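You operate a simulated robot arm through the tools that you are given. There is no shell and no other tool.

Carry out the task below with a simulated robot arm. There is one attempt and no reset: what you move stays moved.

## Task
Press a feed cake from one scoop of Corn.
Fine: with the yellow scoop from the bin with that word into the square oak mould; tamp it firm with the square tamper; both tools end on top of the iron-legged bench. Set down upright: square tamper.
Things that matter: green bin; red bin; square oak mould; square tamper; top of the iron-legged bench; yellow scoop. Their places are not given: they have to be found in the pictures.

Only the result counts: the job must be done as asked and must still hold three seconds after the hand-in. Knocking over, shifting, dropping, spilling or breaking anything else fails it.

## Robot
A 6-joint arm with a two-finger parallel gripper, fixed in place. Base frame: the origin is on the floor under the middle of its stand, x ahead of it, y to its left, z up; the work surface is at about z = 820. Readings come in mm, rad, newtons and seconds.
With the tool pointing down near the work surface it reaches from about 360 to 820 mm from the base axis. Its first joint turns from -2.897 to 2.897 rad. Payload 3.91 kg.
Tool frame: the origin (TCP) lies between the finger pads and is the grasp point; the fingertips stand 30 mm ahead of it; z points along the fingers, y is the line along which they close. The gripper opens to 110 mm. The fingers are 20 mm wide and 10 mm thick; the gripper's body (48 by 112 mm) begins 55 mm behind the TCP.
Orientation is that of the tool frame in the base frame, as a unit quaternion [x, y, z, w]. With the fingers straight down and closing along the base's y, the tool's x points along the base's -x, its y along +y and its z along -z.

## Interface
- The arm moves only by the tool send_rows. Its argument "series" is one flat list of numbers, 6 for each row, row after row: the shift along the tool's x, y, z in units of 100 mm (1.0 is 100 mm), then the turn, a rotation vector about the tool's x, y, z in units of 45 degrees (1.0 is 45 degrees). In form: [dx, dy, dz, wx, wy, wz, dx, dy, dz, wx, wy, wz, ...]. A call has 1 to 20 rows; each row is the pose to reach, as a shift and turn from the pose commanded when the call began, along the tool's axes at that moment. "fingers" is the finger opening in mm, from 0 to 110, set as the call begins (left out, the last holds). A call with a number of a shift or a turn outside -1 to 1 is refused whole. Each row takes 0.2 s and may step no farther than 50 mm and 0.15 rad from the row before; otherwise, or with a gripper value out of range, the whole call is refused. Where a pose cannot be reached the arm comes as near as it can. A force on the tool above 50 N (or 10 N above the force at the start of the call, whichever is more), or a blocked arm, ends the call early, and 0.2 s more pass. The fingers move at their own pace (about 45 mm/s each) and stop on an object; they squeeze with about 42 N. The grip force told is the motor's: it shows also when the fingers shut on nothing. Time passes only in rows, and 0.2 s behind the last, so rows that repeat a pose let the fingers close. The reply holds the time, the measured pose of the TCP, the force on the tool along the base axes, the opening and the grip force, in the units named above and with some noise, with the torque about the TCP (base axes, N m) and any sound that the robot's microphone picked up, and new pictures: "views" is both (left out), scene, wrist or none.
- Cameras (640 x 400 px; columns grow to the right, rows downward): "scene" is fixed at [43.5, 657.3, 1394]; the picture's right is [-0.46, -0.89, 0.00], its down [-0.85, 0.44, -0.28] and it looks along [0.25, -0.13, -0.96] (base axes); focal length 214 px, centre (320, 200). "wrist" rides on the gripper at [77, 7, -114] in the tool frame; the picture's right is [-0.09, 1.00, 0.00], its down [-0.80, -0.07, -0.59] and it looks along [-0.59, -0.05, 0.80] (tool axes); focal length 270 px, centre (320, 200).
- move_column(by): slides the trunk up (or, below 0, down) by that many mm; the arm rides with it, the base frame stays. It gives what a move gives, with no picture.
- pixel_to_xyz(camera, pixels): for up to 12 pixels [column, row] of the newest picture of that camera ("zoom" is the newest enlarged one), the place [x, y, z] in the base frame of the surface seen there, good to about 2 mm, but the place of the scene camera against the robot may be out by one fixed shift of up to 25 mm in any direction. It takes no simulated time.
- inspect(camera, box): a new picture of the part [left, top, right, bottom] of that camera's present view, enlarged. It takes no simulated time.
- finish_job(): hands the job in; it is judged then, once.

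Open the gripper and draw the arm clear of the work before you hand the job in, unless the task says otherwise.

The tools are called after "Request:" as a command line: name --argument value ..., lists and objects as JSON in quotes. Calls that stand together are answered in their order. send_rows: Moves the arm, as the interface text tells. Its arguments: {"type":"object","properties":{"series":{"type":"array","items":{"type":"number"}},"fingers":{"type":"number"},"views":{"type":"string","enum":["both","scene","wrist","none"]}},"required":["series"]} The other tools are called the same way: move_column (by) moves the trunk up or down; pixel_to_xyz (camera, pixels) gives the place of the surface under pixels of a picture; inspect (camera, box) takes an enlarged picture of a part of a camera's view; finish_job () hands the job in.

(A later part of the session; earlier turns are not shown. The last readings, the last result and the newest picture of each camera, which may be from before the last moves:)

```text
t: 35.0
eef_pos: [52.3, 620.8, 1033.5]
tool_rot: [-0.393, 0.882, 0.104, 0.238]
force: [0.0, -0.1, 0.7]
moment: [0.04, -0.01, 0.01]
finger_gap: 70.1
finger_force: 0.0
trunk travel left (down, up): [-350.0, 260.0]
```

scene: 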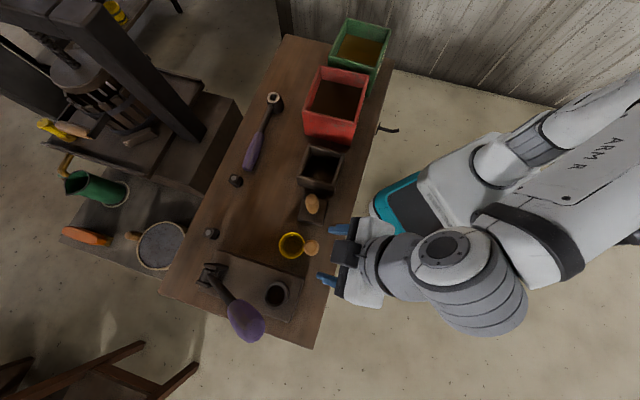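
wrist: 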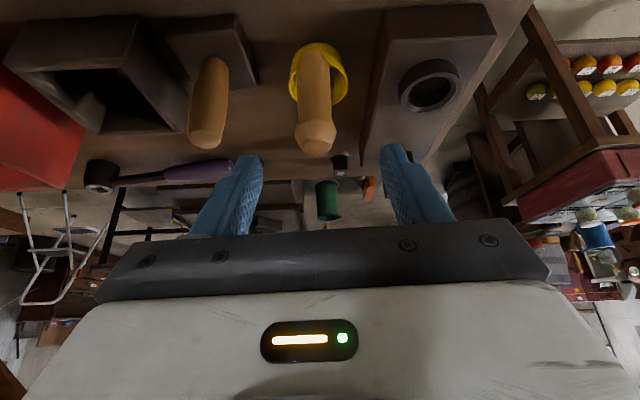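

The handle lies between the fingers in the picture (column 315, centre 322). I advance 90 mm along the tool axis in small steps.

Request:
send_rows --series '[0, -0.01, 0.18, 0, 0, 0, 0, -0.02, 0.36, 0, 0, 0, 0, -0.03, 0.54, 0, 0, 0, 0, -0.03, 0.72, 0, 0, 0, 0, -0.03, 0.9, 0, 0, 0]' --fingers 70 --views "both"

```text
t: 36.1
eef_pos: [85.9, 650.6, 954.7]
tool_rot: [-0.393, 0.882, 0.104, 0.239]
force: [-0.1, 0.0, -0.6]
moment: [-0.02, 0.04, -0.03]
finger_gap: 70.1
finger_force: 0.1
trunk travel left (down, up): [-350.0, 260.0]
```

scene: 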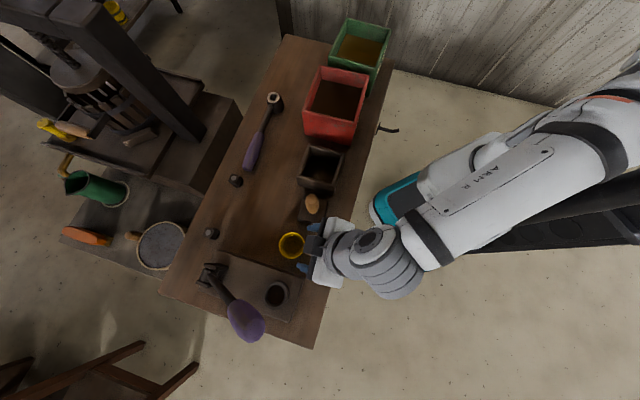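
wrist: 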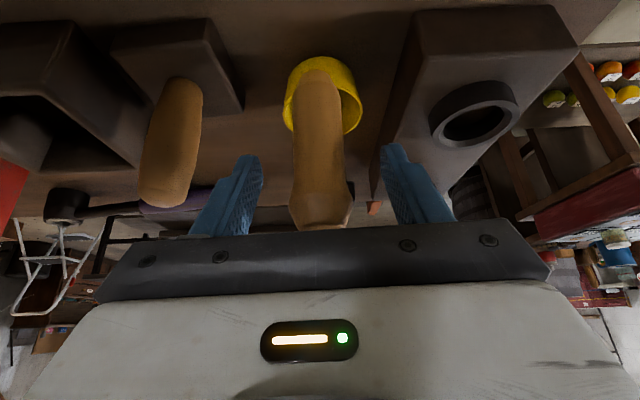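

The handle is centred between the fingers at (320,150–220). I close the fingers on it, holding the pose.

Request:
send_rows --series '[0, 0, 0, 0, 0, 0, 0, 0, 0, 0, 0, 0, 0, 0, 0, 0, 0, 0, 0, 0, 0, 0, 0, 0, 0, 0, 0, 0, 0, 0, 0, 0, 0, 0, 0, 0]' --fingers 0 --views "both"

```text
t: 37.5
eef_pos: [86.1, 652.3, 955.3]
tool_rot: [-0.393, 0.882, 0.104, 0.238]
force: [-0.9, -0.3, 0.7]
moment: [0.01, 0.02, -0.01]
finger_gap: 26.3
finger_force: 42.1
trunk travel left (down, up): [-350.0, 260.0]
```

scene: 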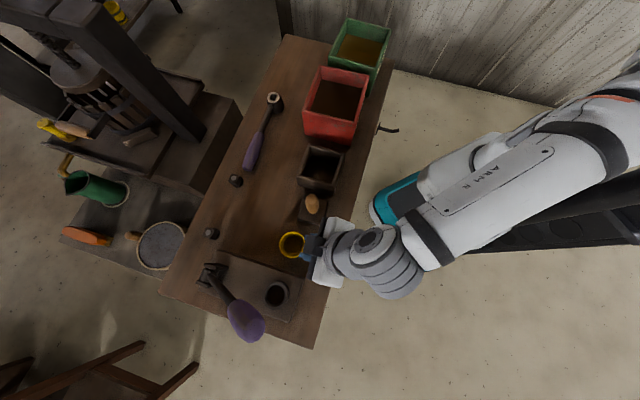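
wrist: 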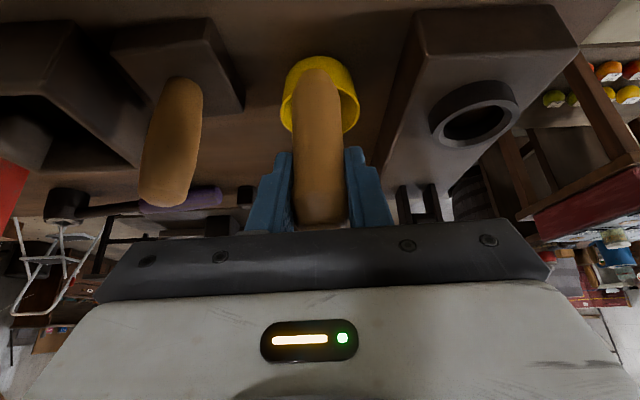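

The grip holds at 26.3 mm with 42 N. I lift straight up 100 mm (tool −x and −z together).

Request:
send_rows --series '[-0.05, 0, -0.086, 0, 0, 0, -0.17, 0, -0.29, 0, 0, 0, -0.29, 0, -0.5, 0, 0, 0, -0.41, 0, -0.7, 0, 0, 0, -0.5, 0, -0.865, 0, 0, 0]' --views "both"

```text
t: 38.8
eef_pos: [84.3, 652.5, 1054.4]
tool_rot: [-0.393, 0.882, 0.103, 0.239]
force: [0.1, 0.1, -2.0]
moment: [-0.04, 0.04, -0.02]
finger_gap: 26.4
finger_force: 42.1
trunk travel left (down, up): [-350.0, 260.0]
```

scene: 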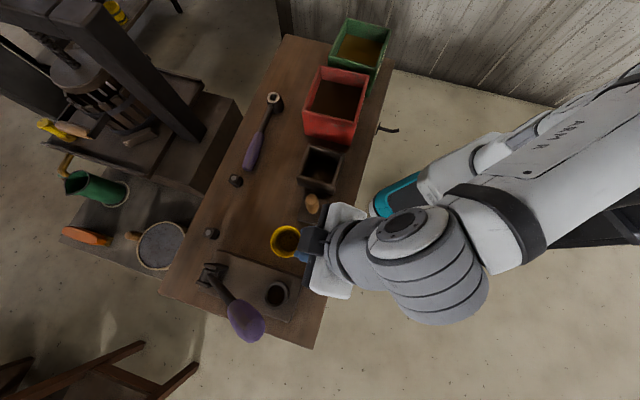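
wrist: 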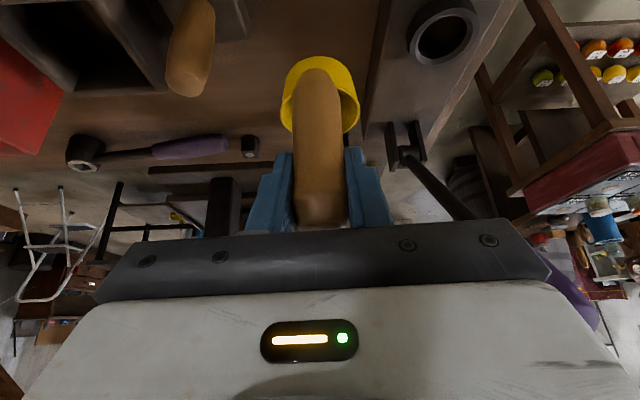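

The scoop hangs well, upright in the grip. I raise it 80 mm more while moving away from the purple lever (tool −y).

Request:
send_rows --series '[-0.1, -0.15, -0.17, 0, 0, 0, -0.2, -0.3, -0.345, 0, 0, 0, -0.3, -0.45, -0.52, 0, 0, 0, -0.4, -0.6, -0.69, 0, 0, 0]' --views "none"

Request:
send_rows --series '[0, -0.15, 0, 0.083, 0, 0.144, 0, -0.3, 0, 0.167, 0, 0.289, 0, -0.45, 0, 0.25, 0, 0.433, 0, -0.6, 0, 0.333, 0, 0.577, 0, -0.75, 0, 0.417, 0, 0.722, 0, -0.9, 0, 0.5, 0, 0.866]' --views "both"

```text
t: 39.8
eef_pos: [129.9, 612.5, 1135.4]
tool_rot: [-0.393, 0.882, 0.104, 0.238]
force: [0.2, -0.4, -1.4]
moment: [-0.02, 0.04, 0.01]
finger_gap: 26.1
finger_force: 42.0
trunk travel left (down, up): [-350.0, 260.0]
```

```text
t: 41.1
eef_pos: [199.8, 550.6, 1136.5]
tool_rot: [-0.023, 0.965, 0.006, 0.261]
force: [-0.6, -0.5, -1.8]
moment: [0.02, 0.05, 0.02]
finger_gap: 26.3
finger_force: 42.0
trunk travel left (down, up): [-350.0, 260.0]
```

scene: 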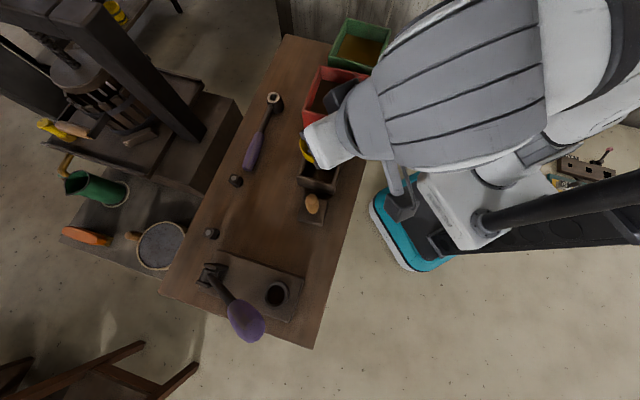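
wrist: 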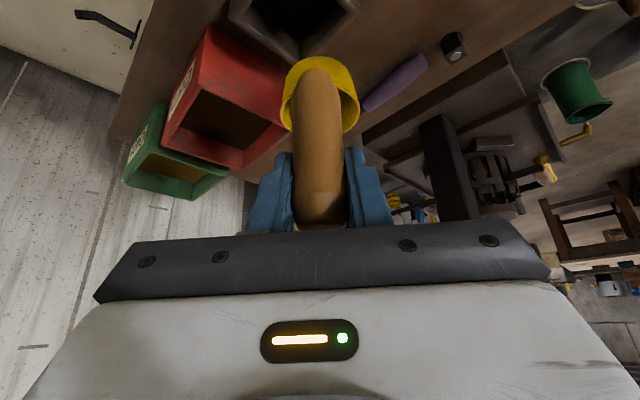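

I continue turning the leaning tool clockwise to about heading 85° for a pour rehearsal with the empty scoop.

Request:
send_rows --series '[0, 0, 0, 0.083, 0, 0.144, 0, 0, 0, 0.167, 0, 0.289, 0, 0, 0, 0.25, 0, 0.433, 0, 0, 0, 0.333, 0, 0.577, 0, 0, 0, 0.417, 0, 0.722, 0, 0, 0, 0.5, 0, 0.866]' --views "none"

Request:
send_rows --series '[0, 0, 0, 0.083, 0, 0.144, 0, 0, 0, 0.167, 0, 0.289, 0, 0, 0, 0.25, 0, 0.433, 0, 0, 0, 0.333, 0, 0.577, 0, 0, 0, 0.417, 0, 0.722, 0, 0, 0, 0.5, 0, 0.866, 0, 0, 0, 0.545, 0, 0.943]' --views "both"

```text
t: 42.5
eef_pos: [197.3, 550.9, 1136.2]
tool_rot: [0.348, 0.9, -0.094, 0.245]
force: [-0.1, 0.1, -1.9]
moment: [0.04, 0.07, -0.01]
finger_gap: 26.1
finger_force: 42.1
trunk travel left (down, up): [-350.0, 260.0]
```

```text
t: 44.1
eef_pos: [190.1, 502.1, 1079.6]
tool_rot: [0.692, 0.676, -0.179, 0.181]
force: [0.0, 0.1, -1.1]
moment: [0.07, 0.0, -0.01]
finger_gap: 26.2
finger_force: 42.5
out of reach, approached as far as the arm can: row 1, 2, 3, 4, 5, 6, 7
trunk travel left (down, up): [-350.0, 260.0]
```

scene: 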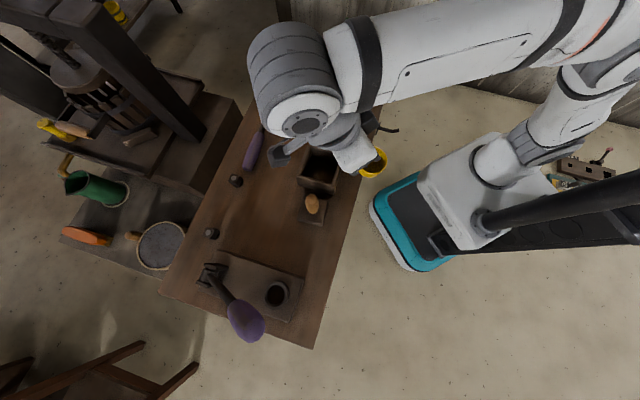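
wrist: 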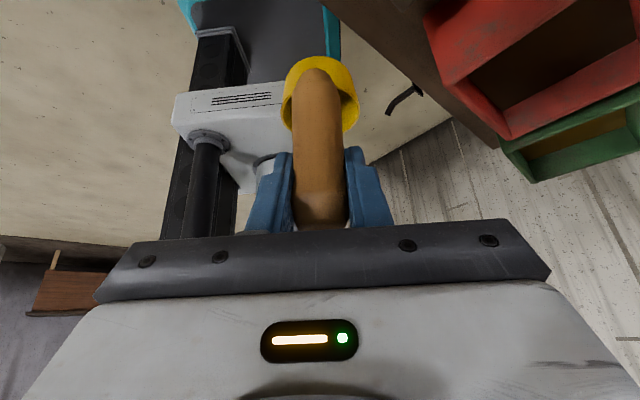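

The orientation was reached but the hand was pulled in to (190,502,1080): the lowered trunk limits high, outward poses. I try moving out toward the real start-of-pour spot, above the mould, at this lower height.

Request:
send_rows --series '[0.25, 0.19, -0.09, 0, 0, 0, 0.5, 0.38, -0.18, 0, 0, 0, 0.75, 0.57, -0.27, 0, 0, 0, 1.0, 0.76, -0.36, 0, 0, 0]' --views "both"

```text
t: 45.1
eef_pos: [251.6, 551.9, 1018.7]
tool_rot: [0.691, 0.676, -0.181, 0.182]
force: [-0.8, -0.3, -2.4]
moment: [0.07, -0.01, 0.01]
finger_gap: 26.2
finger_force: 42.1
out of reach, approached as far as the arm can: row 1, 2, 3, 4
trunk travel left (down, up): [-350.0, 260.0]
```

scene: 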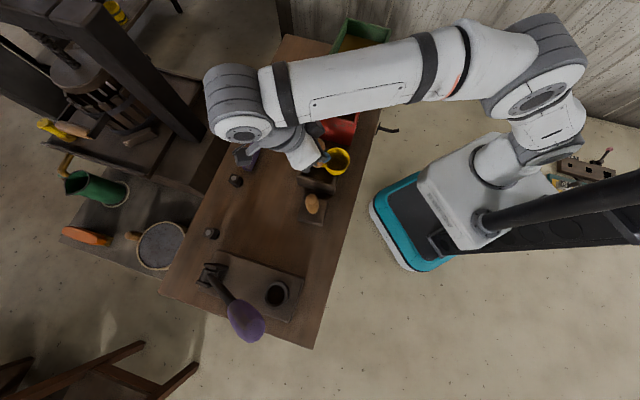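
wrist: 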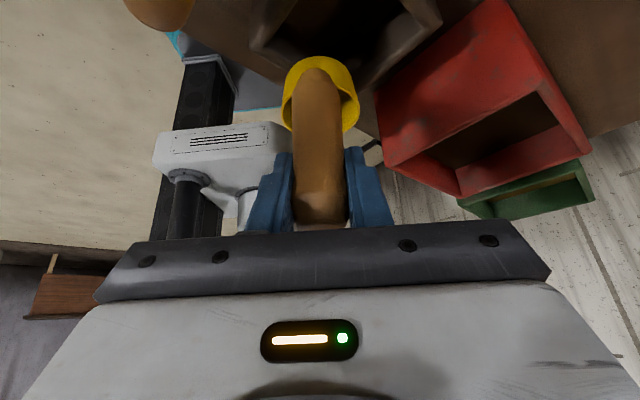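

This pose reads as the arm's limit (TCP 251.6,551.9,1018.7): a front pour would stretch the arm too far. I change plan: set the scoop down again turned, then grip it with the tool horizontal so that the pour is a simple roll of the hand; first I rise and turn back.

Request:
send_rows --series '[-0.14, 0, -0.075, 0, 0, 0, -0.28, 0, -0.15, 0, 0, 0, -0.42, 0, -0.225, -0.082, 0, -0.145, -0.56, 0, -0.3, -0.164, 0, -0.29, -0.7, 0, -0.375, -0.246, 0, -0.436, -0.83, 0, -0.45, -0.328, 0, -0.58]' --views "none"

Request:
send_rows --series '[0, 0, 0, -0.083, 0, -0.145, 0, 0, 0, -0.167, 0, -0.29, 0, 0, 0, -0.25, 0, -0.435, 0, 0, 0, -0.333, 0, -0.58, 0, 0, 0, -0.417, 0, -0.725, 0, 0, 0, -0.493, 0, -0.87]' --views "none"

Request:
send_rows --series '[0, 0, 0, -0.083, 0, -0.145, 0, 0, 0, -0.167, 0, -0.29, 0, 0, 0, -0.25, 0, -0.435, 0, 0, 0, -0.333, 0, -0.58, 0, 0, 0, -0.417, 0, -0.725, 0, 0, 0, -0.493, 0, -0.87]' --views "scene"

```text
t: 46.5
eef_pos: [250.2, 500.9, 1099.7]
tool_rot: [0.489, 0.832, -0.133, 0.225]
force: [-0.8, 0.9, -1.2]
moment: [0.07, 0.04, -0.01]
finger_gap: 26.0
finger_force: 42.0
out of reach, approached as far as the arm can: row 1, 2
trunk travel left (down, up): [-350.0, 260.0]
```

```text
t: 48.0
eef_pos: [251.3, 503.9, 1098.9]
tool_rot: [0.133, 0.957, -0.04, 0.256]
force: [0.3, -0.3, -1.6]
moment: [0.01, 0.04, -0.01]
finger_gap: 26.2
finger_force: 41.7
trunk travel left (down, up): [-350.0, 260.0]
```

```text
t: 49.4
eef_pos: [249.9, 503.5, 1099.8]
tool_rot: [-0.244, 0.936, 0.059, 0.247]
force: [0.4, -0.3, -1.7]
moment: [-0.03, 0.06, 0.01]
finger_gap: 26.3
finger_force: 42.0
trunk travel left (down, up): [-350.0, 260.0]
```

scene: 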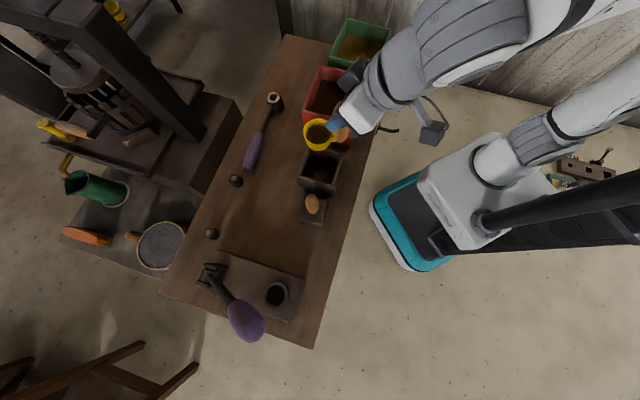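

The scoop's front now faces about 29°. I measure the press block's near corners in the scene picture to choose a free set-down place next to it.

Request:
pixel_to_xyz --camera "scene" --pixels '[[304, 277], [302, 280], [306, 279], [289, 320], [218, 250], [260, 263], [311, 200], [318, 219], [300, 213], [300, 265], [312, 262], [280, 262]]'

Request:
inspect --camera "scene" --box '[230, 180, 340, 330]'

```text
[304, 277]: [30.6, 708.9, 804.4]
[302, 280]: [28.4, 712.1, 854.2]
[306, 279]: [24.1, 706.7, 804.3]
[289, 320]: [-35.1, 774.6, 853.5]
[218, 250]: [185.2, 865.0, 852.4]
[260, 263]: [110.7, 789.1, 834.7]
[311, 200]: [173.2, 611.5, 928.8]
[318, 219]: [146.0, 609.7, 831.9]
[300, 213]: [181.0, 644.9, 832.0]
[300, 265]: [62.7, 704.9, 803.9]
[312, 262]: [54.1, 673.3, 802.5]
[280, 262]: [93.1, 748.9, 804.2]
```

```text
2.67 times, centred on (285, 255) of scene
```

zoom: 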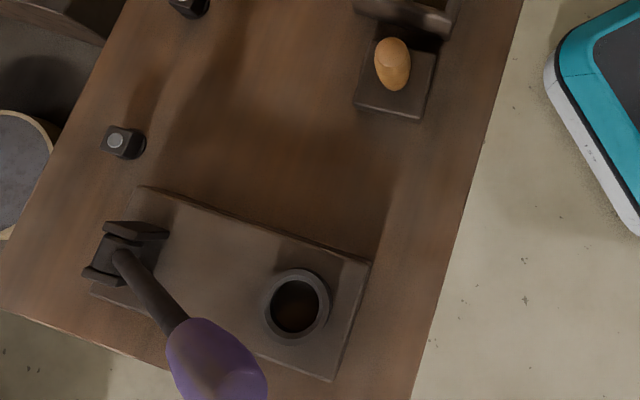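

The block's near corner is at about (37,703), so a set-down with the handle at (90,648) and the cup toward heading 165° is free. I turn 45° counter-clockwise while moving and rising slightly.

Request:
send_rows --series '[0.025, 0.167, -0.072, -0.082, -0.002, -0.145, 0.05, 0.333, -0.143, -0.164, -0.003, -0.29, 0.075, 0.5, -0.215, -0.246, -0.005, -0.436, 0.1, 0.667, -0.287, -0.327, -0.007, -0.581, 0.125, 0.833, -0.358, -0.409, -0.008, -0.726, 0.15, 1.0, -0.43, -0.491, -0.01, -0.871]' --views "none"

Request:
send_rows --series '[0, 0, 0, -0.082, -0.002, -0.145, 0, 0, 0, -0.164, -0.003, -0.29, 0, 0, 0, -0.246, -0.005, -0.436, 0, 0, 0, -0.327, -0.007, -0.581, 0, 0, 0, -0.409, -0.008, -0.726, 0, 0, 0, -0.491, -0.01, -0.871]' --views "scene"

```text
t: 50.8
eef_pos: [172.2, 574.9, 1126.7]
tool_rot: [-0.583, 0.772, 0.149, 0.206]
force: [-0.3, 0.9, -0.6]
moment: [-0.09, 0.08, 0.04]
finger_gap: 26.4
finger_force: 42.0
trunk travel left (down, up): [-350.0, 260.0]
```

```text
t: 52.1
eef_pos: [171.1, 574.0, 1128.6]
tool_rot: [0.834, -0.49, -0.215, -0.133]
force: [-0.4, 0.7, -1.1]
moment: [-0.05, -0.03, -0.02]
finger_gap: 26.3
finger_force: 41.6
trunk travel left (down, up): [-350.0, 260.0]
```

scene: 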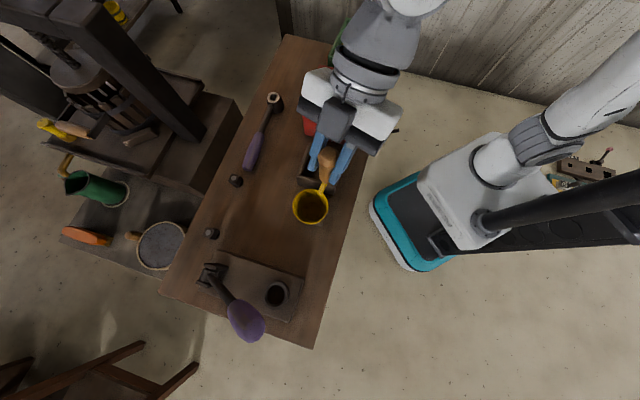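

The scoop's cup now points at about 119°. I turn the last 46° and move above the set-down point, down to z≈1070.

Request:
send_rows --series '[-0.107, 0.06, 0.163, -0.083, -0.002, -0.148, -0.213, 0.119, 0.327, -0.167, -0.003, -0.297, -0.32, 0.178, 0.49, -0.25, -0.005, -0.445, -0.427, 0.238, 0.653, -0.333, -0.007, -0.593, -0.533, 0.297, 0.817, -0.417, -0.008, -0.742, -0.64, 0.357, 0.98, -0.5, -0.01, -0.89]' --views "both"

```text
t: 53.5
eef_pos: [89.5, 645.9, 1072.9]
tool_rot: [0.959, -0.126, -0.25, -0.039]
force: [0.2, 0.0, -1.1]
moment: [-0.04, -0.06, -0.02]
finger_gap: 26.2
finger_force: 41.8
trunk travel left (down, up): [-350.0, 260.0]
```

scene: 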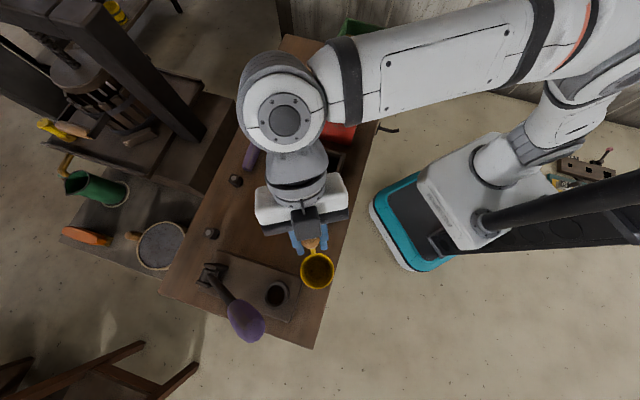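
wrist: 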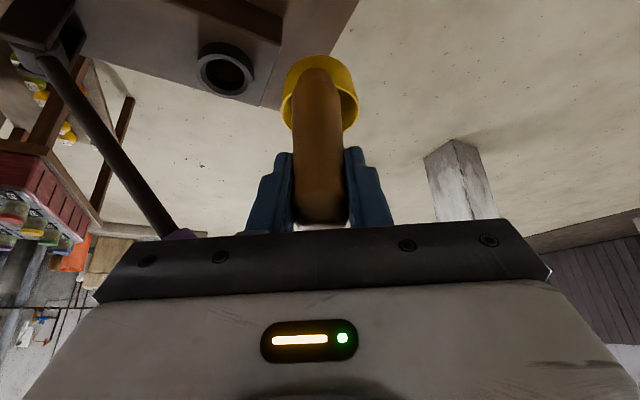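

The cup is directly above the free spot at (317,270) in the scene. I lower about 97 mm and fix the 0.7° tilt error.

Request:
send_rows --series '[0.1, -0.01, 0.17, 0, -0.008, 0, 0.2, -0.02, 0.35, 0, -0.016, 0, 0.3, -0.03, 0.52, 0, -0.016, 0, 0.39, -0.03, 0.69, 0, -0.016, 0, 0.474, -0.03, 0.845, 0, -0.016, 0]' --views "both"

Request:
inspect --camera "scene" --box '[260, 200, 360, 310]'

```text
t: 54.8
eef_pos: [91.2, 651.4, 976.2]
tool_rot: [0.958, -0.126, -0.256, -0.04]
force: [0.1, -0.2, -1.0]
moment: [-0.03, -0.04, 0.01]
finger_gap: 26.0
finger_force: 42.0
trunk travel left (down, up): [-350.0, 260.0]
```

scene: 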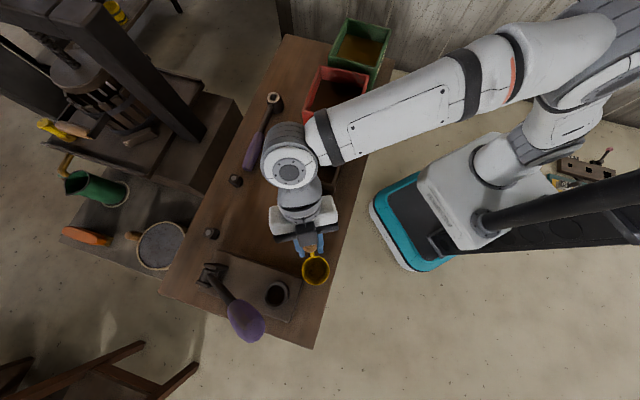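
wrist: 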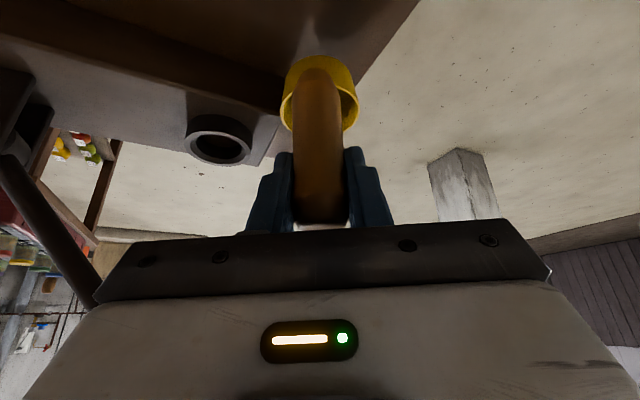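

```text
3.64 times, centred on (310, 255) of scene
```

zoom: 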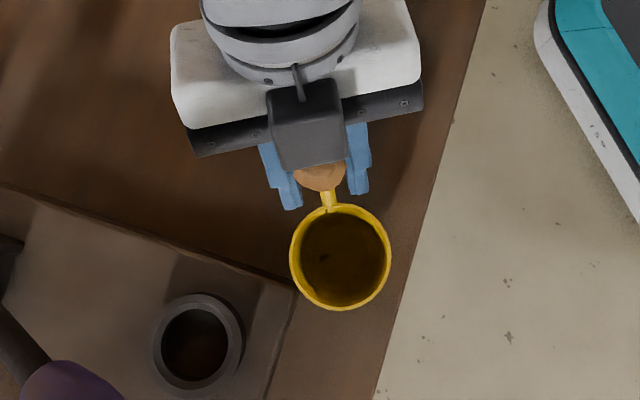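

The cup is close to the block's corner (zoom (297,290)); I measure cup rim, block corner and bench edge here before lowering.

Request:
pixel_to_xyz --camera "zoom" --pixels '[[292, 255], [388, 255], [340, 308], [345, 206], [296, 289], [290, 295], [395, 330], [425, 240], [318, 178], [300, 310], [330, 330], [375, 300]]'

```text
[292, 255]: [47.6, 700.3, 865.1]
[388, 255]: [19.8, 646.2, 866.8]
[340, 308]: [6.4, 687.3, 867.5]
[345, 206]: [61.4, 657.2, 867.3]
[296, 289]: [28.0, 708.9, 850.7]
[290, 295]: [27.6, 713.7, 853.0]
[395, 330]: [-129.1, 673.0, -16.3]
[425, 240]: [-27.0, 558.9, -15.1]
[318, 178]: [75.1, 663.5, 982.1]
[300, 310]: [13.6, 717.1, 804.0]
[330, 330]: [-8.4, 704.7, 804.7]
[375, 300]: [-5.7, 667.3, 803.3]
```

Cup-to-block margin is about 8 mm and to the bench edge about 14 mm, so the spot is fine. I lower 18 mm slowly.

Request:
send_rows --series '[0.03, 0, 0.052, 0, 0, 0, 0.06, 0, 0.104, 0, 0, 0, 0.09, 0, 0.156, 0, 0, 0]' --views "none"

```text
t: 55.5
eef_pos: [92.4, 652.7, 959.5]
tool_rot: [0.958, -0.126, -0.255, -0.039]
force: [-0.6, 0.3, -1.5]
moment: [0.0, -0.05, -0.02]
finger_gap: 26.1
finger_force: 41.2
trunk travel left (down, up): [-350.0, 260.0]
```

No contact yet at z=959.5. I go down in 1–1.5 mm steps, watching the force.

Request:
send_rows --series '[0.0075, 0, 0.013, 0, 0, 0, 0.0125, 0, 0.0217, 0, 0, 0, 0.0165, 0, 0.0286, 0, 0, 0, 0.0165, 0, 0.0286, 0, 0, 0]' --views "none"

```text
t: 56.5
eef_pos: [92.2, 652.2, 956.4]
tool_rot: [0.957, -0.126, -0.257, -0.041]
force: [1.0, 3.3, 13.5]
moment: [0.53, 0.77, -0.21]
finger_gap: 26.0
finger_force: 42.3
trunk travel left (down, up): [-350.0, 260.0]
```

Contact: 13.5 N upward at z=956.4. I ease up 1 mm, then open the fingers to 60 mm.

Request:
send_rows --series '[-0.004, 0, -0.007, 0, 0, 0, -0.004, 0, -0.007, 0, 0, 0]' --views "none"

Request:
send_rows --series '[0, 0, 0, 0, 0, 0, 0, 0, 0, 0, 0, 0, 0, 0, 0, 0, 0, 0, 0, 0, 0, 0, 0, 0]' --fingers 66 --views "both"

```text
t: 57.1
eef_pos: [93.1, 651.9, 956.5]
tool_rot: [0.958, -0.126, -0.256, -0.04]
force: [1.0, 4.1, 15.2]
moment: [0.49, 0.82, -0.23]
finger_gap: 26.7
finger_force: 41.9
trunk travel left (down, up): [-350.0, 260.0]
```

```text
t: 58.1
eef_pos: [93.3, 652.2, 955.3]
tool_rot: [0.958, -0.126, -0.256, -0.039]
force: [0.1, 1.0, 0.1]
moment: [-0.04, 0.03, -0.02]
finger_gap: 66.2
finger_force: 0.0
trunk travel left (down, up): [-350.0, 260.0]
```

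scene: 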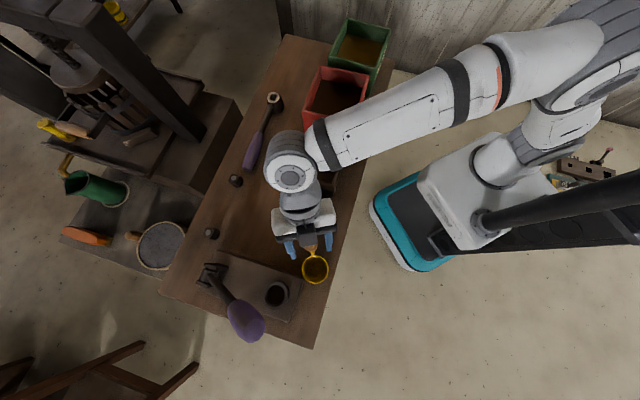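
wrist: 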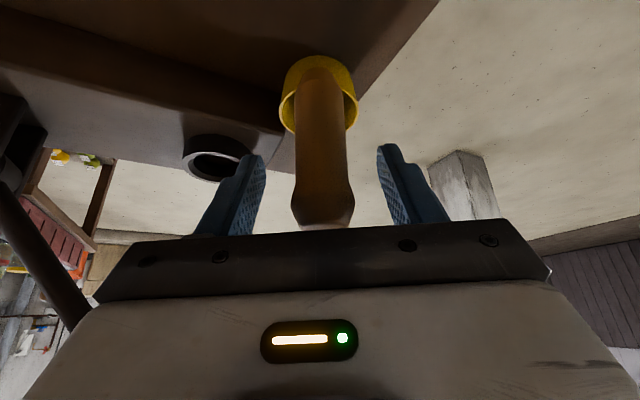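

The scoop stands free on the bench. I back off along the tool axis by 100 mm.

Request:
send_rows --series '[0, 0, -0.2, 0, 0, 0, 0, 0, -0.45, 0, 0, 0, 0, 0, -0.7, 0, 0, 0, 0, 0, -1.0, 0, 0, 0]' --views "both"

Request:
inspect --camera "scene" --box '[260, 200, 360, 310]'

```text
t: 59.1
eef_pos: [141.9, 638.2, 1044.9]
tool_rot: [0.958, -0.126, -0.255, -0.039]
force: [-0.5, 0.1, 0.6]
moment: [0.02, -0.05, 0.0]
finger_gap: 66.1
finger_force: 0.2
trunk travel left (down, up): [-350.0, 260.0]
```

scene: 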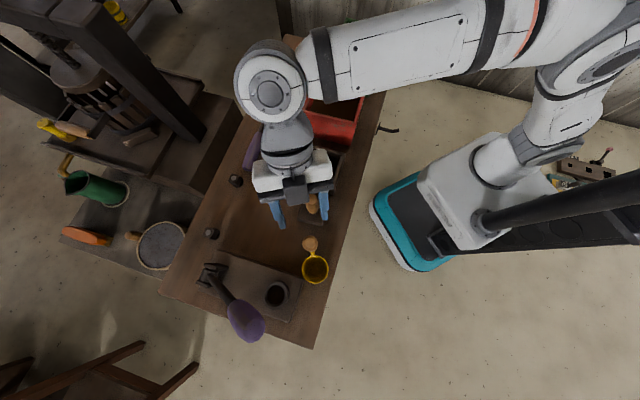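
wrist: 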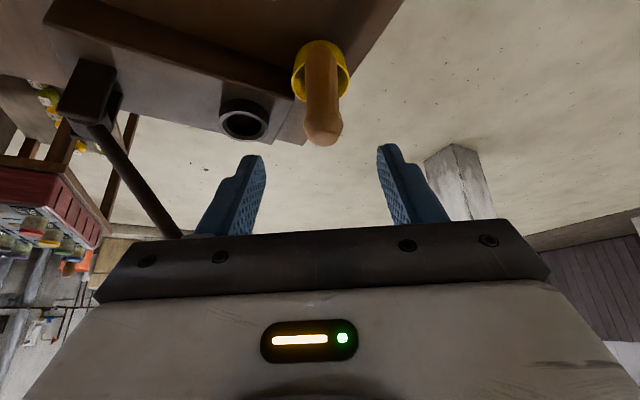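

```text
3.64 times, centred on (310, 255) of scene
```

zoom: 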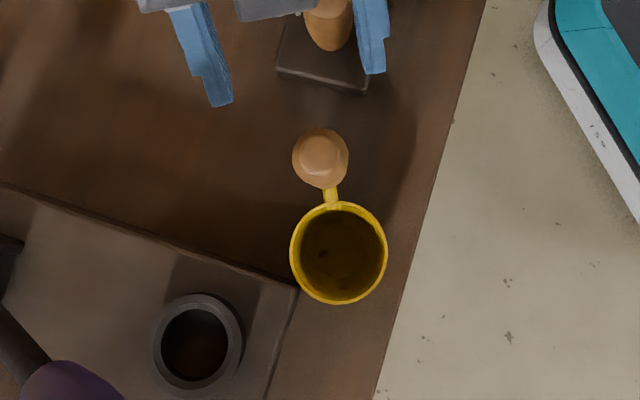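

The scoop stands turned, handle at zoom (321,157), cup at (338,253). I measure handle and cup from both cameras.

Request:
pixel_to_xyz --camera "zoom" --pixels '[[320, 157], [294, 157], [347, 157], [320, 131], [320, 183], [291, 253], [386, 253], [338, 302], [338, 204]]'

Request:
pixel_to_xyz --camera "wrist" --pixels '[[322, 142], [322, 132], [306, 100], [334, 100], [320, 90], [320, 70], [306, 128], [340, 125], [292, 75], [349, 72], [322, 110]]'

```text
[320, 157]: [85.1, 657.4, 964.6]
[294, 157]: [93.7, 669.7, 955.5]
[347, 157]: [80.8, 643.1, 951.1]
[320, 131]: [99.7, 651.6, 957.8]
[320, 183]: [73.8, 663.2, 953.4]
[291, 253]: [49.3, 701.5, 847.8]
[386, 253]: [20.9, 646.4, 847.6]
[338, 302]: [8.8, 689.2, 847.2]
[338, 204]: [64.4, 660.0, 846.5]
```

```text
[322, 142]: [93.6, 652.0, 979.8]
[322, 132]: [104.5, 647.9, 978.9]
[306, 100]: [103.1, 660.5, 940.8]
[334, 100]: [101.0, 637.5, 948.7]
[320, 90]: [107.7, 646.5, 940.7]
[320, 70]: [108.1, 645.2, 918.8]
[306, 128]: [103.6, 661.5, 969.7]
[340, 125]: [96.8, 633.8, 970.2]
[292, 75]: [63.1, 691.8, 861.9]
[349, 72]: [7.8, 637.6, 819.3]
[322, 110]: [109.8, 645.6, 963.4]
```

Handle axis now (95,649.5), cup centre (44,666), so the cup points to heading ≈162°. I straighten the tool to vertical while rising and moving toward the robot.

Request:
send_rows --series '[-0.014, 0.153, -0.109, 0, 0.133, 0, -0.028, 0.306, -0.218, 0, 0.267, 0, -0.042, 0.46, -0.327, 0, 0.4, 0, -0.056, 0.613, -0.436, 0, 0.533, 0, -0.07, 0.767, -0.545, 0, 0.667, 0]' --views "none"

Request:
send_rows --series '[0, 0, 0, 0, 0, 0.167, 0, 0, 0, 0, 0, 0.333, 0, 0, 0, 0, 0, 0.5, 0, 0, 0, 0, 0, 0.667, 0, 0, 0, 0, 0, 0.833, 0, 0, 0, 0, 0, 1.0]' --views "none"

Request:
send_rows --series '[0, 0, 0, 0, 0, 0.167, 0, 0, 0, 0, 0, 0.333, 0, 0, 0, 0, 0, 0.5, 0, 0, 0, 0, 0, 0.667, 0, 0, 0, 0, 0, 0.833, 0, 0, 0, 0, 0, 1.0]' --views "none"

Request:
send_rows --series '[0, 0, 0, 0, 0, 0.167, 0, 0, 0, 0, 0, 0.333, 0, 0, 0, 0, 0, 0.5, 0, 0, 0, 0, 0, 0.667, 0, 0, 0, 0, 0, 0.833, 0, 0, 0, 0, 0, 1.0]' --views "none"

Request:
send_rows --series '[0, 0, 0, 0, 0, 0.167, 0, 0, 0, 0, 0, 0.333, 0, 0, 0, 0, 0, 0.5, 0, 0, 0, 0, 0, 0.667, 0, 0, 0, 0, 0, 0.833, 0, 0, 0, 0, 0, 1.0]' --views "none"

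```text
t: 60.4
eef_pos: [141.9, 560.1, 1091.6]
tool_rot: [0.991, -0.132, 0.002, -0.005]
force: [0.4, -0.7, -0.2]
moment: [0.01, 0.02, -0.03]
finger_gap: 66.1
finger_force: 0.0
trunk travel left (down, up): [-350.0, 260.0]
```

```text
t: 61.8
eef_pos: [142.4, 559.5, 1093.1]
tool_rot: [0.865, -0.503, -0.001, -0.005]
force: [-0.5, -0.7, 0.5]
moment: [0.02, -0.06, 0.02]
finger_gap: 66.2
finger_force: 0.1
trunk travel left (down, up): [-350.0, 260.0]
```

```text
t: 63.1
eef_pos: [140.4, 556.9, 1093.1]
tool_rot: [-0.607, 0.795, 0.003, 0.004]
force: [0.0, 0.2, -0.4]
moment: [0.01, -0.01, -0.01]
finger_gap: 66.2
finger_force: 0.0
trunk travel left (down, up): [-350.0, 260.0]
```

```text
t: 64.5
eef_pos: [139.3, 557.6, 1092.9]
tool_rot: [-0.257, 0.966, 0.004, 0.004]
force: [0.3, -0.3, -0.2]
moment: [-0.02, 0.01, -0.01]
finger_gap: 65.7
finger_force: 0.1
trunk travel left (down, up): [-350.0, 260.0]
```

```text
t: 66.0
eef_pos: [141.1, 557.8, 1094.1]
tool_rot: [0.134, 0.991, 0.005, 0.0]
force: [-0.2, 0.1, -0.4]
moment: [0.0, -0.01, -0.01]
finger_gap: 65.9
finger_force: 0.0
trunk travel left (down, up): [-350.0, 260.0]
```

Heading is now about 165°. I continue clockwise to 100° while moving 90 mm toward the robot.

Request:
send_rows --series '[0, -0.15, 0, 0, 0, 0.167, 0, -0.3, 0, 0, 0, 0.333, 0, -0.46, 0, 0, 0, 0.5, 0, -0.61, 0, 0, 0, 0.667, 0, -0.76, 0, 0, 0, 0.833, 0, -0.91, 0, 0, 0, 1.0]' --views "none"

Request:
send_rows --series '[0, 0, 0, 0, 0, 0.15, 0, 0, 0, 0, 0, 0.3, 0, 0, 0, 0, 0, 0.435]' --views "none"

Request:
send_rows --series '[0, 0, 0, 0, 0.167, 0, 0, 0, 0, 0, 0.333, 0, 0, 0, 0, 0, 0.5, 0, 0, 0, 0, 0, 0.667, 0, 0, 0, 0, 0, 0.833, 0, 0, 0, 0, 0, 1.0, 0]' --views "none"

Request:
send_rows --series '[0, 0, 0, 0, 0.167, 0, 0, 0, 0, 0, 0.333, 0, 0, 0, 0, 0, 0.5, 0, 0, 0, 0, 0, 0.667, 0, 0, 0, 0, 0, 0.833, 0, 0, 0, 0, 0, 1.0, 0]' --views "both"

```text
t: 67.3
eef_pos: [117.4, 469.9, 1094.2]
tool_rot: [0.502, 0.865, 0.006, 0.0]
force: [0.8, -0.8, -0.6]
moment: [-0.03, 0.01, 0.0]
finger_gap: 66.1
finger_force: 0.1
trunk travel left (down, up): [-350.0, 260.0]
```

```text
t: 68.2
eef_pos: [116.2, 470.7, 1091.7]
tool_rot: [0.642, 0.767, 0.005, -0.002]
force: [-0.6, -0.4, 0.0]
moment: [0.0, 0.03, 0.0]
finger_gap: 65.9
finger_force: 0.1
trunk travel left (down, up): [-350.0, 260.0]
```

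```text
t: 69.5
eef_pos: [115.8, 470.1, 1092.0]
tool_rot: [0.59, 0.708, 0.251, -0.296]
force: [0.2, 0.3, -0.6]
moment: [0.0, 0.02, 0.02]
finger_gap: 66.2
finger_force: 0.0
trunk travel left (down, up): [-350.0, 260.0]
```

```text
t: 71.0
eef_pos: [117.7, 471.8, 1091.4]
tool_rot: [-0.45, -0.541, -0.457, 0.544]
force: [0.6, 0.4, 0.1]
moment: [0.02, 0.01, -0.04]
finger_gap: 66.3
finger_force: 0.1
trunk travel left (down, up): [-350.0, 260.0]
```

scene: 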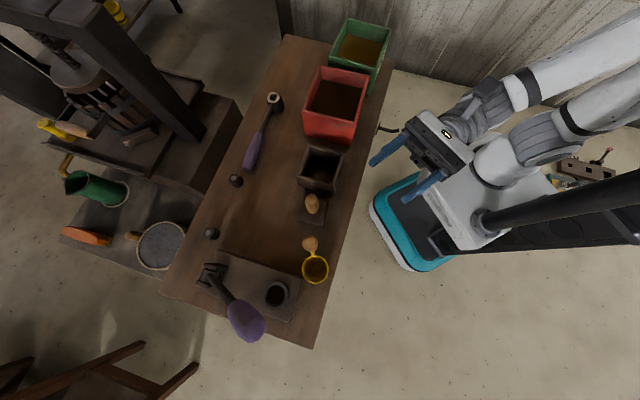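
wrist: 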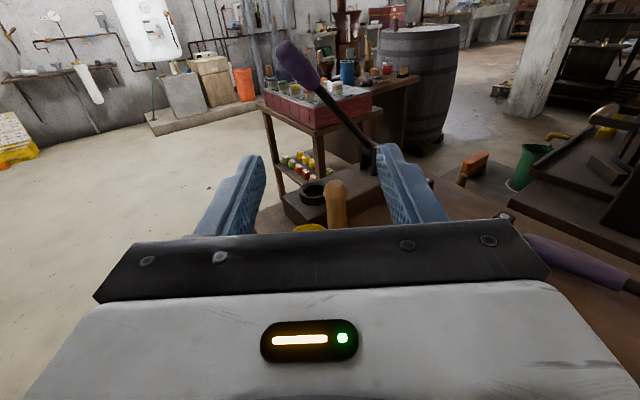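

The tool is horizontal exactly as wanted, pointing at the scoop handle seen at (337,200). I lower in line with the handle to z≈958.

Request:
send_rows --series '[-0.25, 0.02, 0, 0, 0, 0, -0.5, 0.04, 0, 0, 0, 0, -0.75, 0.065, 0, 0, 0, 0, -1.0, 0.085, 0, 0, 0, 0]' --views "none"

Request:
send_rows --series '[-0.17, 0, 0, 0, 0, 0, -0.33, 0, 0, 0, 0, 0]' --views "both"

```text
t: 72.0
eef_pos: [124.9, 471.1, 992.0]
tool_rot: [-0.45, -0.541, -0.457, 0.544]
force: [-0.4, 0.8, 0.3]
moment: [0.01, 0.01, -0.02]
finger_gap: 66.1
finger_force: 0.1
trunk travel left (down, up): [-350.0, 260.0]
```

```text
t: 72.5
eef_pos: [126.0, 475.6, 960.8]
tool_rot: [-0.45, -0.541, -0.457, 0.544]
force: [0.4, 1.1, 0.2]
moment: [-0.01, -0.01, -0.01]
finger_gap: 66.0
finger_force: 0.0
out of reach, approached as far as the arm can: row 2
trunk travel left (down, up): [-350.0, 260.0]
```

scene: 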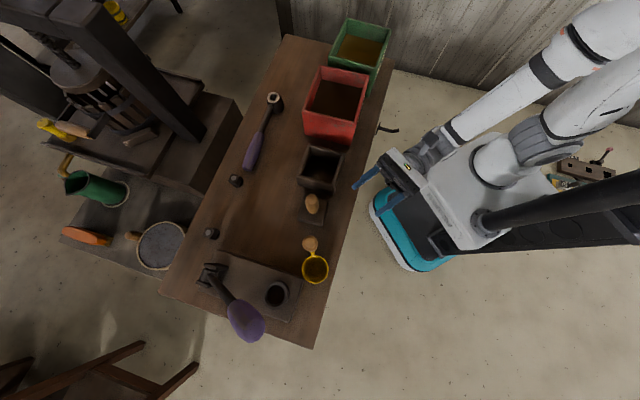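
wrist: 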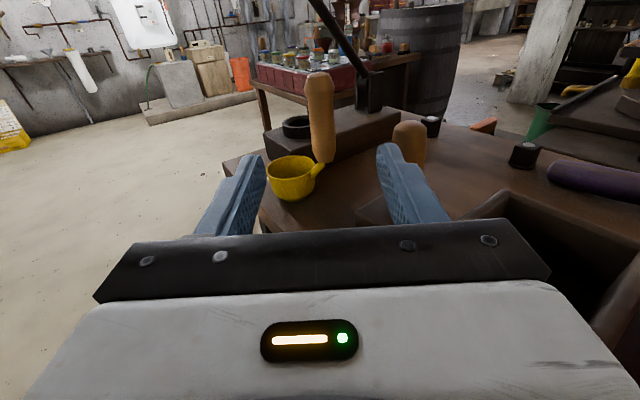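

The handle is centred between the fingers (column 320) with the tamper clear to the right at (408,150). I advance 100 mm.

Request:
send_rows --series '[0, 0, 0.25, 0, 0, 0, -0.01, 0, 0.5, 0, 0, 0, -0.02, 0, 0.75, 0, 0, 0, -0.03, 0, 1.0, 0, 0, 0]' --views "both"

```text
t: 73.5
eef_pos: [108.3, 573.9, 955.4]
tool_rot: [-0.451, -0.541, -0.456, 0.544]
force: [-0.7, -0.9, -0.9]
moment: [0.02, 0.01, -0.01]
finger_gap: 66.1
finger_force: 0.0
trunk travel left (down, up): [-350.0, 260.0]
```

scene: 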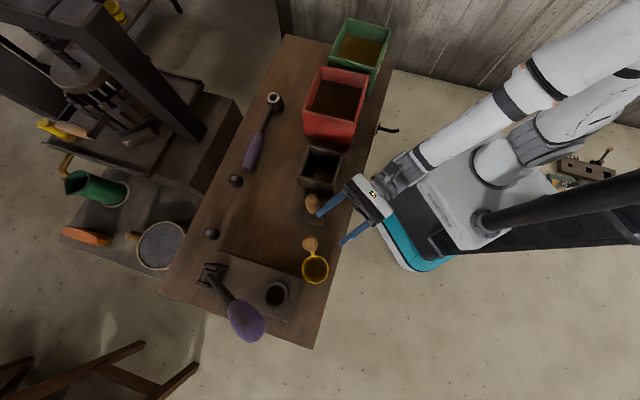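
wrist: 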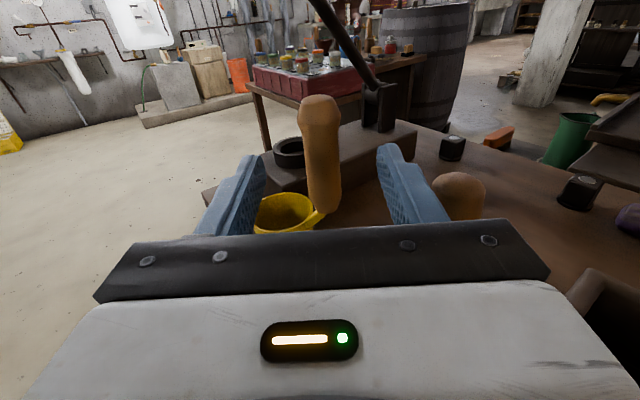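

Aligned; about 77 mm remain and the tamper should pass about 10 mm clear of the gripper body. I advance the rest in small steps and raise 3 mm.

Request:
send_rows --series '[0.01, 0, 0.2, 0, 0, 0, 0.02, 0, 0.4, 0, 0, 0, 0.03, 0, 0.6, 0, 0, 0, 0.03, 0, 0.76, 0, 0, 0]' --views "both"

```text
t: 74.5
eef_pos: [96.2, 649.4, 961.2]
tool_rot: [-0.45, -0.54, -0.458, 0.544]
force: [1.0, -0.6, -0.2]
moment: [0.0, 0.03, -0.01]
finger_gap: 65.9
finger_force: 0.0
trunk travel left (down, up): [-350.0, 260.0]
```

scene: 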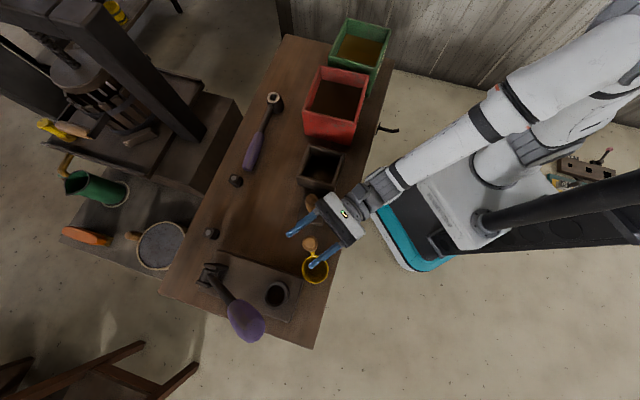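
wrist: 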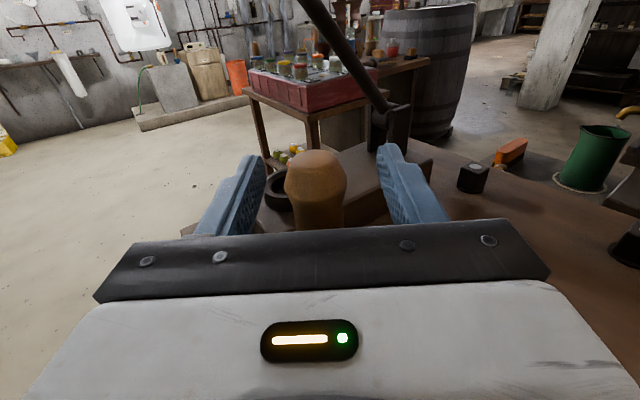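

The handle is centred in the fingers at (316,190). I lower 4 mm and close the fingers.

Request:
send_rows --series '[-0.02, 0, 0, 0, 0, 0, -0.04, -0.01, 0, 0, 0, 0]' --views "none"

Request:
send_rows --series '[0, 0, 0, 0, 0, 0, 0, 0, 0, 0, 0, 0, 0, 0, 0, 0, 0, 0, 0, 0, 0, 0, 0, 0, 0, 0, 0, 0, 0, 0, 0, 0, 0, 0, 0, 0]' --fingers 0 --views "both"

```text
t: 75.2
eef_pos: [95.7, 650.5, 957.4]
tool_rot: [-0.45, -0.541, -0.456, 0.544]
force: [-0.1, -1.3, 0.8]
moment: [-0.01, -0.01, -0.01]
finger_gap: 65.9
finger_force: 0.1
trunk travel left (down, up): [-350.0, 260.0]
```

```text
t: 76.5
eef_pos: [95.4, 648.4, 956.1]
tool_rot: [-0.45, -0.541, -0.457, 0.544]
force: [1.7, -6.1, 1.1]
moment: [-0.35, 0.43, 0.47]
finger_gap: 26.3
finger_force: 42.2
trunk travel left (down, up): [-350.0, 260.0]
```

scene: 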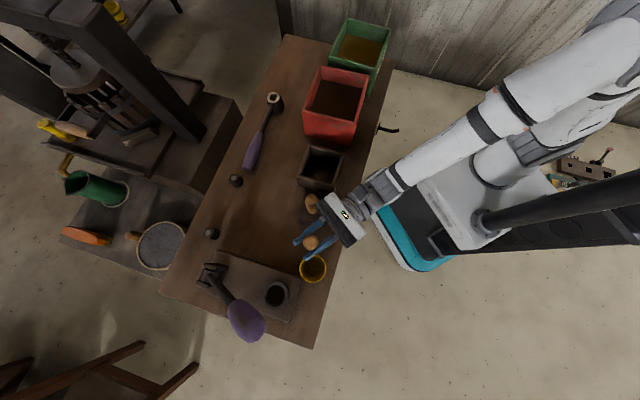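
wrist: 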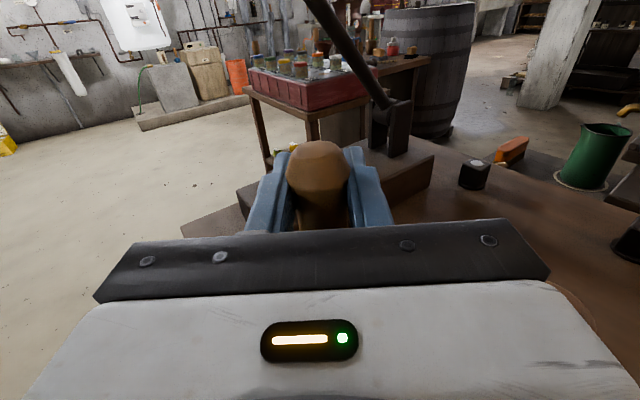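

Gripped at 26.3 mm, but there is a side force of 6 N: the cup shifted slightly to scene (312,268), maybe touching the block. I look closer.

Request:
inspect --camera "scene" --box '[260, 200, 360, 310]'

```text
3.64 times, centred on (310, 255) of scene
```

zoom: 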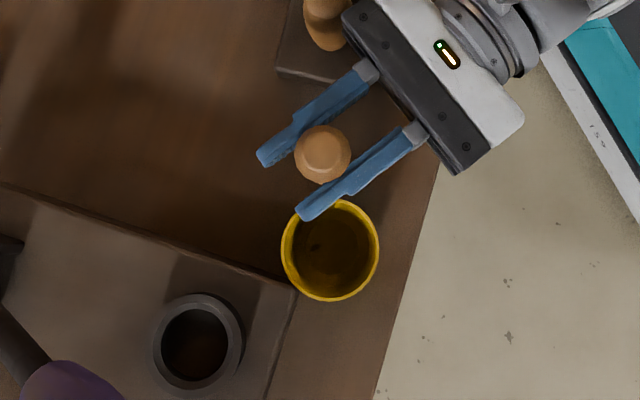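

The cup rim now nearly touches the block's corner at zoom (297,290); the block has not moved. I lift 3 mm and draw straight back 10 mm to clear it, then lift.

Request:
send_rows --series '[0.015, 0, -0.01, 0, 0, 0, 0.03, 0.005, -0.04, 0, 0, 0, 0.03, 0.01, -0.08, 0, 0, 0, 0.03, 0.01, -0.12, 0, 0, 0]' --views "scene"

Request:
inspect --camera "scene" --box '[260, 200, 360, 310]'

```text
t: 77.5
eef_pos: [97.4, 636.6, 958.7]
tool_rot: [-0.45, -0.541, -0.458, 0.544]
force: [0.1, 1.2, -2.1]
moment: [-0.03, -0.04, 0.02]
finger_gap: 26.2
finger_force: 42.0
trunk travel left (down, up): [-350.0, 260.0]
```

scene: 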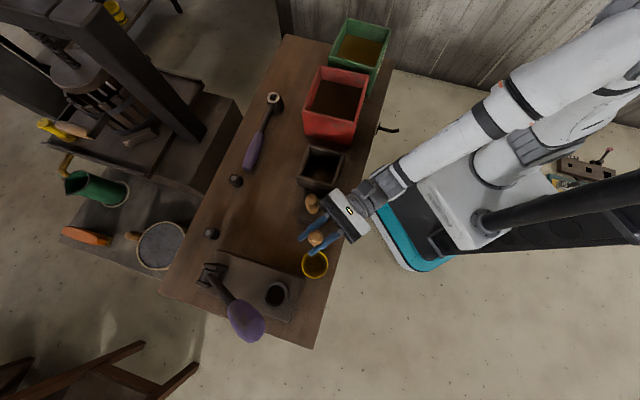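

```text
3.64 times, centred on (310, 255) of scene
```

zoom: 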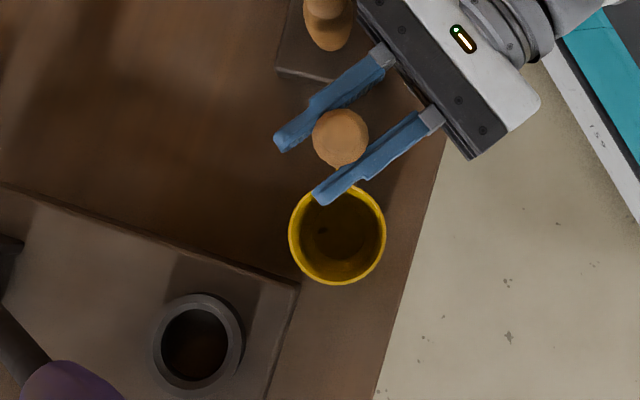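

Forces dropped to just the scoop's weight. I measure where cup and handle sit now relative to the hand.

Request:
pixel_to_xyz --camera "zoom" --pixels '[[290, 233], [385, 233], [337, 283], [300, 205], [375, 203], [340, 138], [313, 138], [368, 138], [340, 111], [372, 262], [303, 265]]'

```text
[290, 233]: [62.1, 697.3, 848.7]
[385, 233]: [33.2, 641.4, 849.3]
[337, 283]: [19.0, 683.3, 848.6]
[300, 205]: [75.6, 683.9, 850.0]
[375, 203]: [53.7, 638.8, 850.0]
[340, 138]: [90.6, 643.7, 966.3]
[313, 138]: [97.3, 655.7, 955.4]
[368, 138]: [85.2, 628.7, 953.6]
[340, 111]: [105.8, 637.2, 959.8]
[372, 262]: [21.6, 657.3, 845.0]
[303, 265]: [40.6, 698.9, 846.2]
```

The cup centre sits 32 mm ahead and 37 mm left of the TCP, rim 92 mm below it; heading of the cup is about 48° left of the tool. I lift 100 mm straight up.

Request:
send_rows --series '[0.2, 0, 0, 0, 0, 0, 0.45, 0, 0, 0, 0, 0, 0.7, 0, 0, 0, 0, 0, 1.0, 0, 0, 0, 0, 0]' --views "none"

Request:
send_rows --series '[0.15, 0.2, -0.2, 0, 0, 0, 0.3, 0.4, -0.4, 0, 0, 0, 0.45, 0.6, -0.6, 0, 0, 0, 0.45, 0.8, -0.8, 0, 0, 0]' --views "both"

```text
t: 78.5
eef_pos: [96.0, 637.1, 1059.7]
tool_rot: [-0.45, -0.541, -0.456, 0.544]
force: [-0.6, -0.6, -1.2]
moment: [0.01, -0.07, 0.02]
finger_gap: 26.0
finger_force: 42.6
trunk travel left (down, up): [-350.0, 260.0]
```

```text
t: 79.5
eef_pos: [189.7, 573.1, 1103.7]
tool_rot: [-0.449, -0.542, -0.456, 0.545]
force: [0.0, 0.9, -0.5]
moment: [-0.02, -0.08, -0.03]
finger_gap: 26.2
finger_force: 41.3
trunk travel left (down, up): [-350.0, 260.0]
```

scene: 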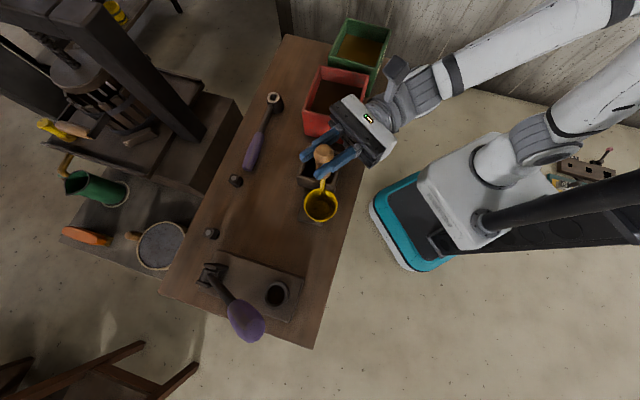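
wrist: 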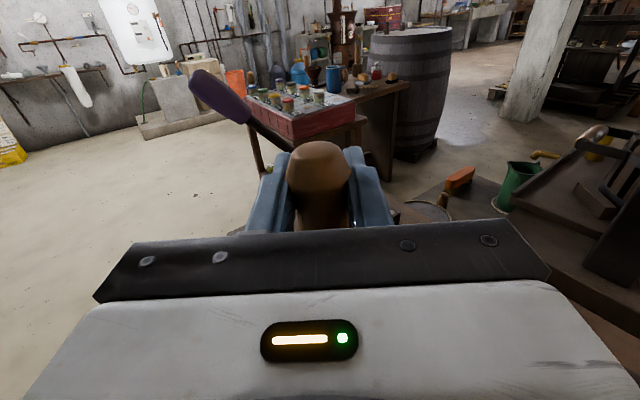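

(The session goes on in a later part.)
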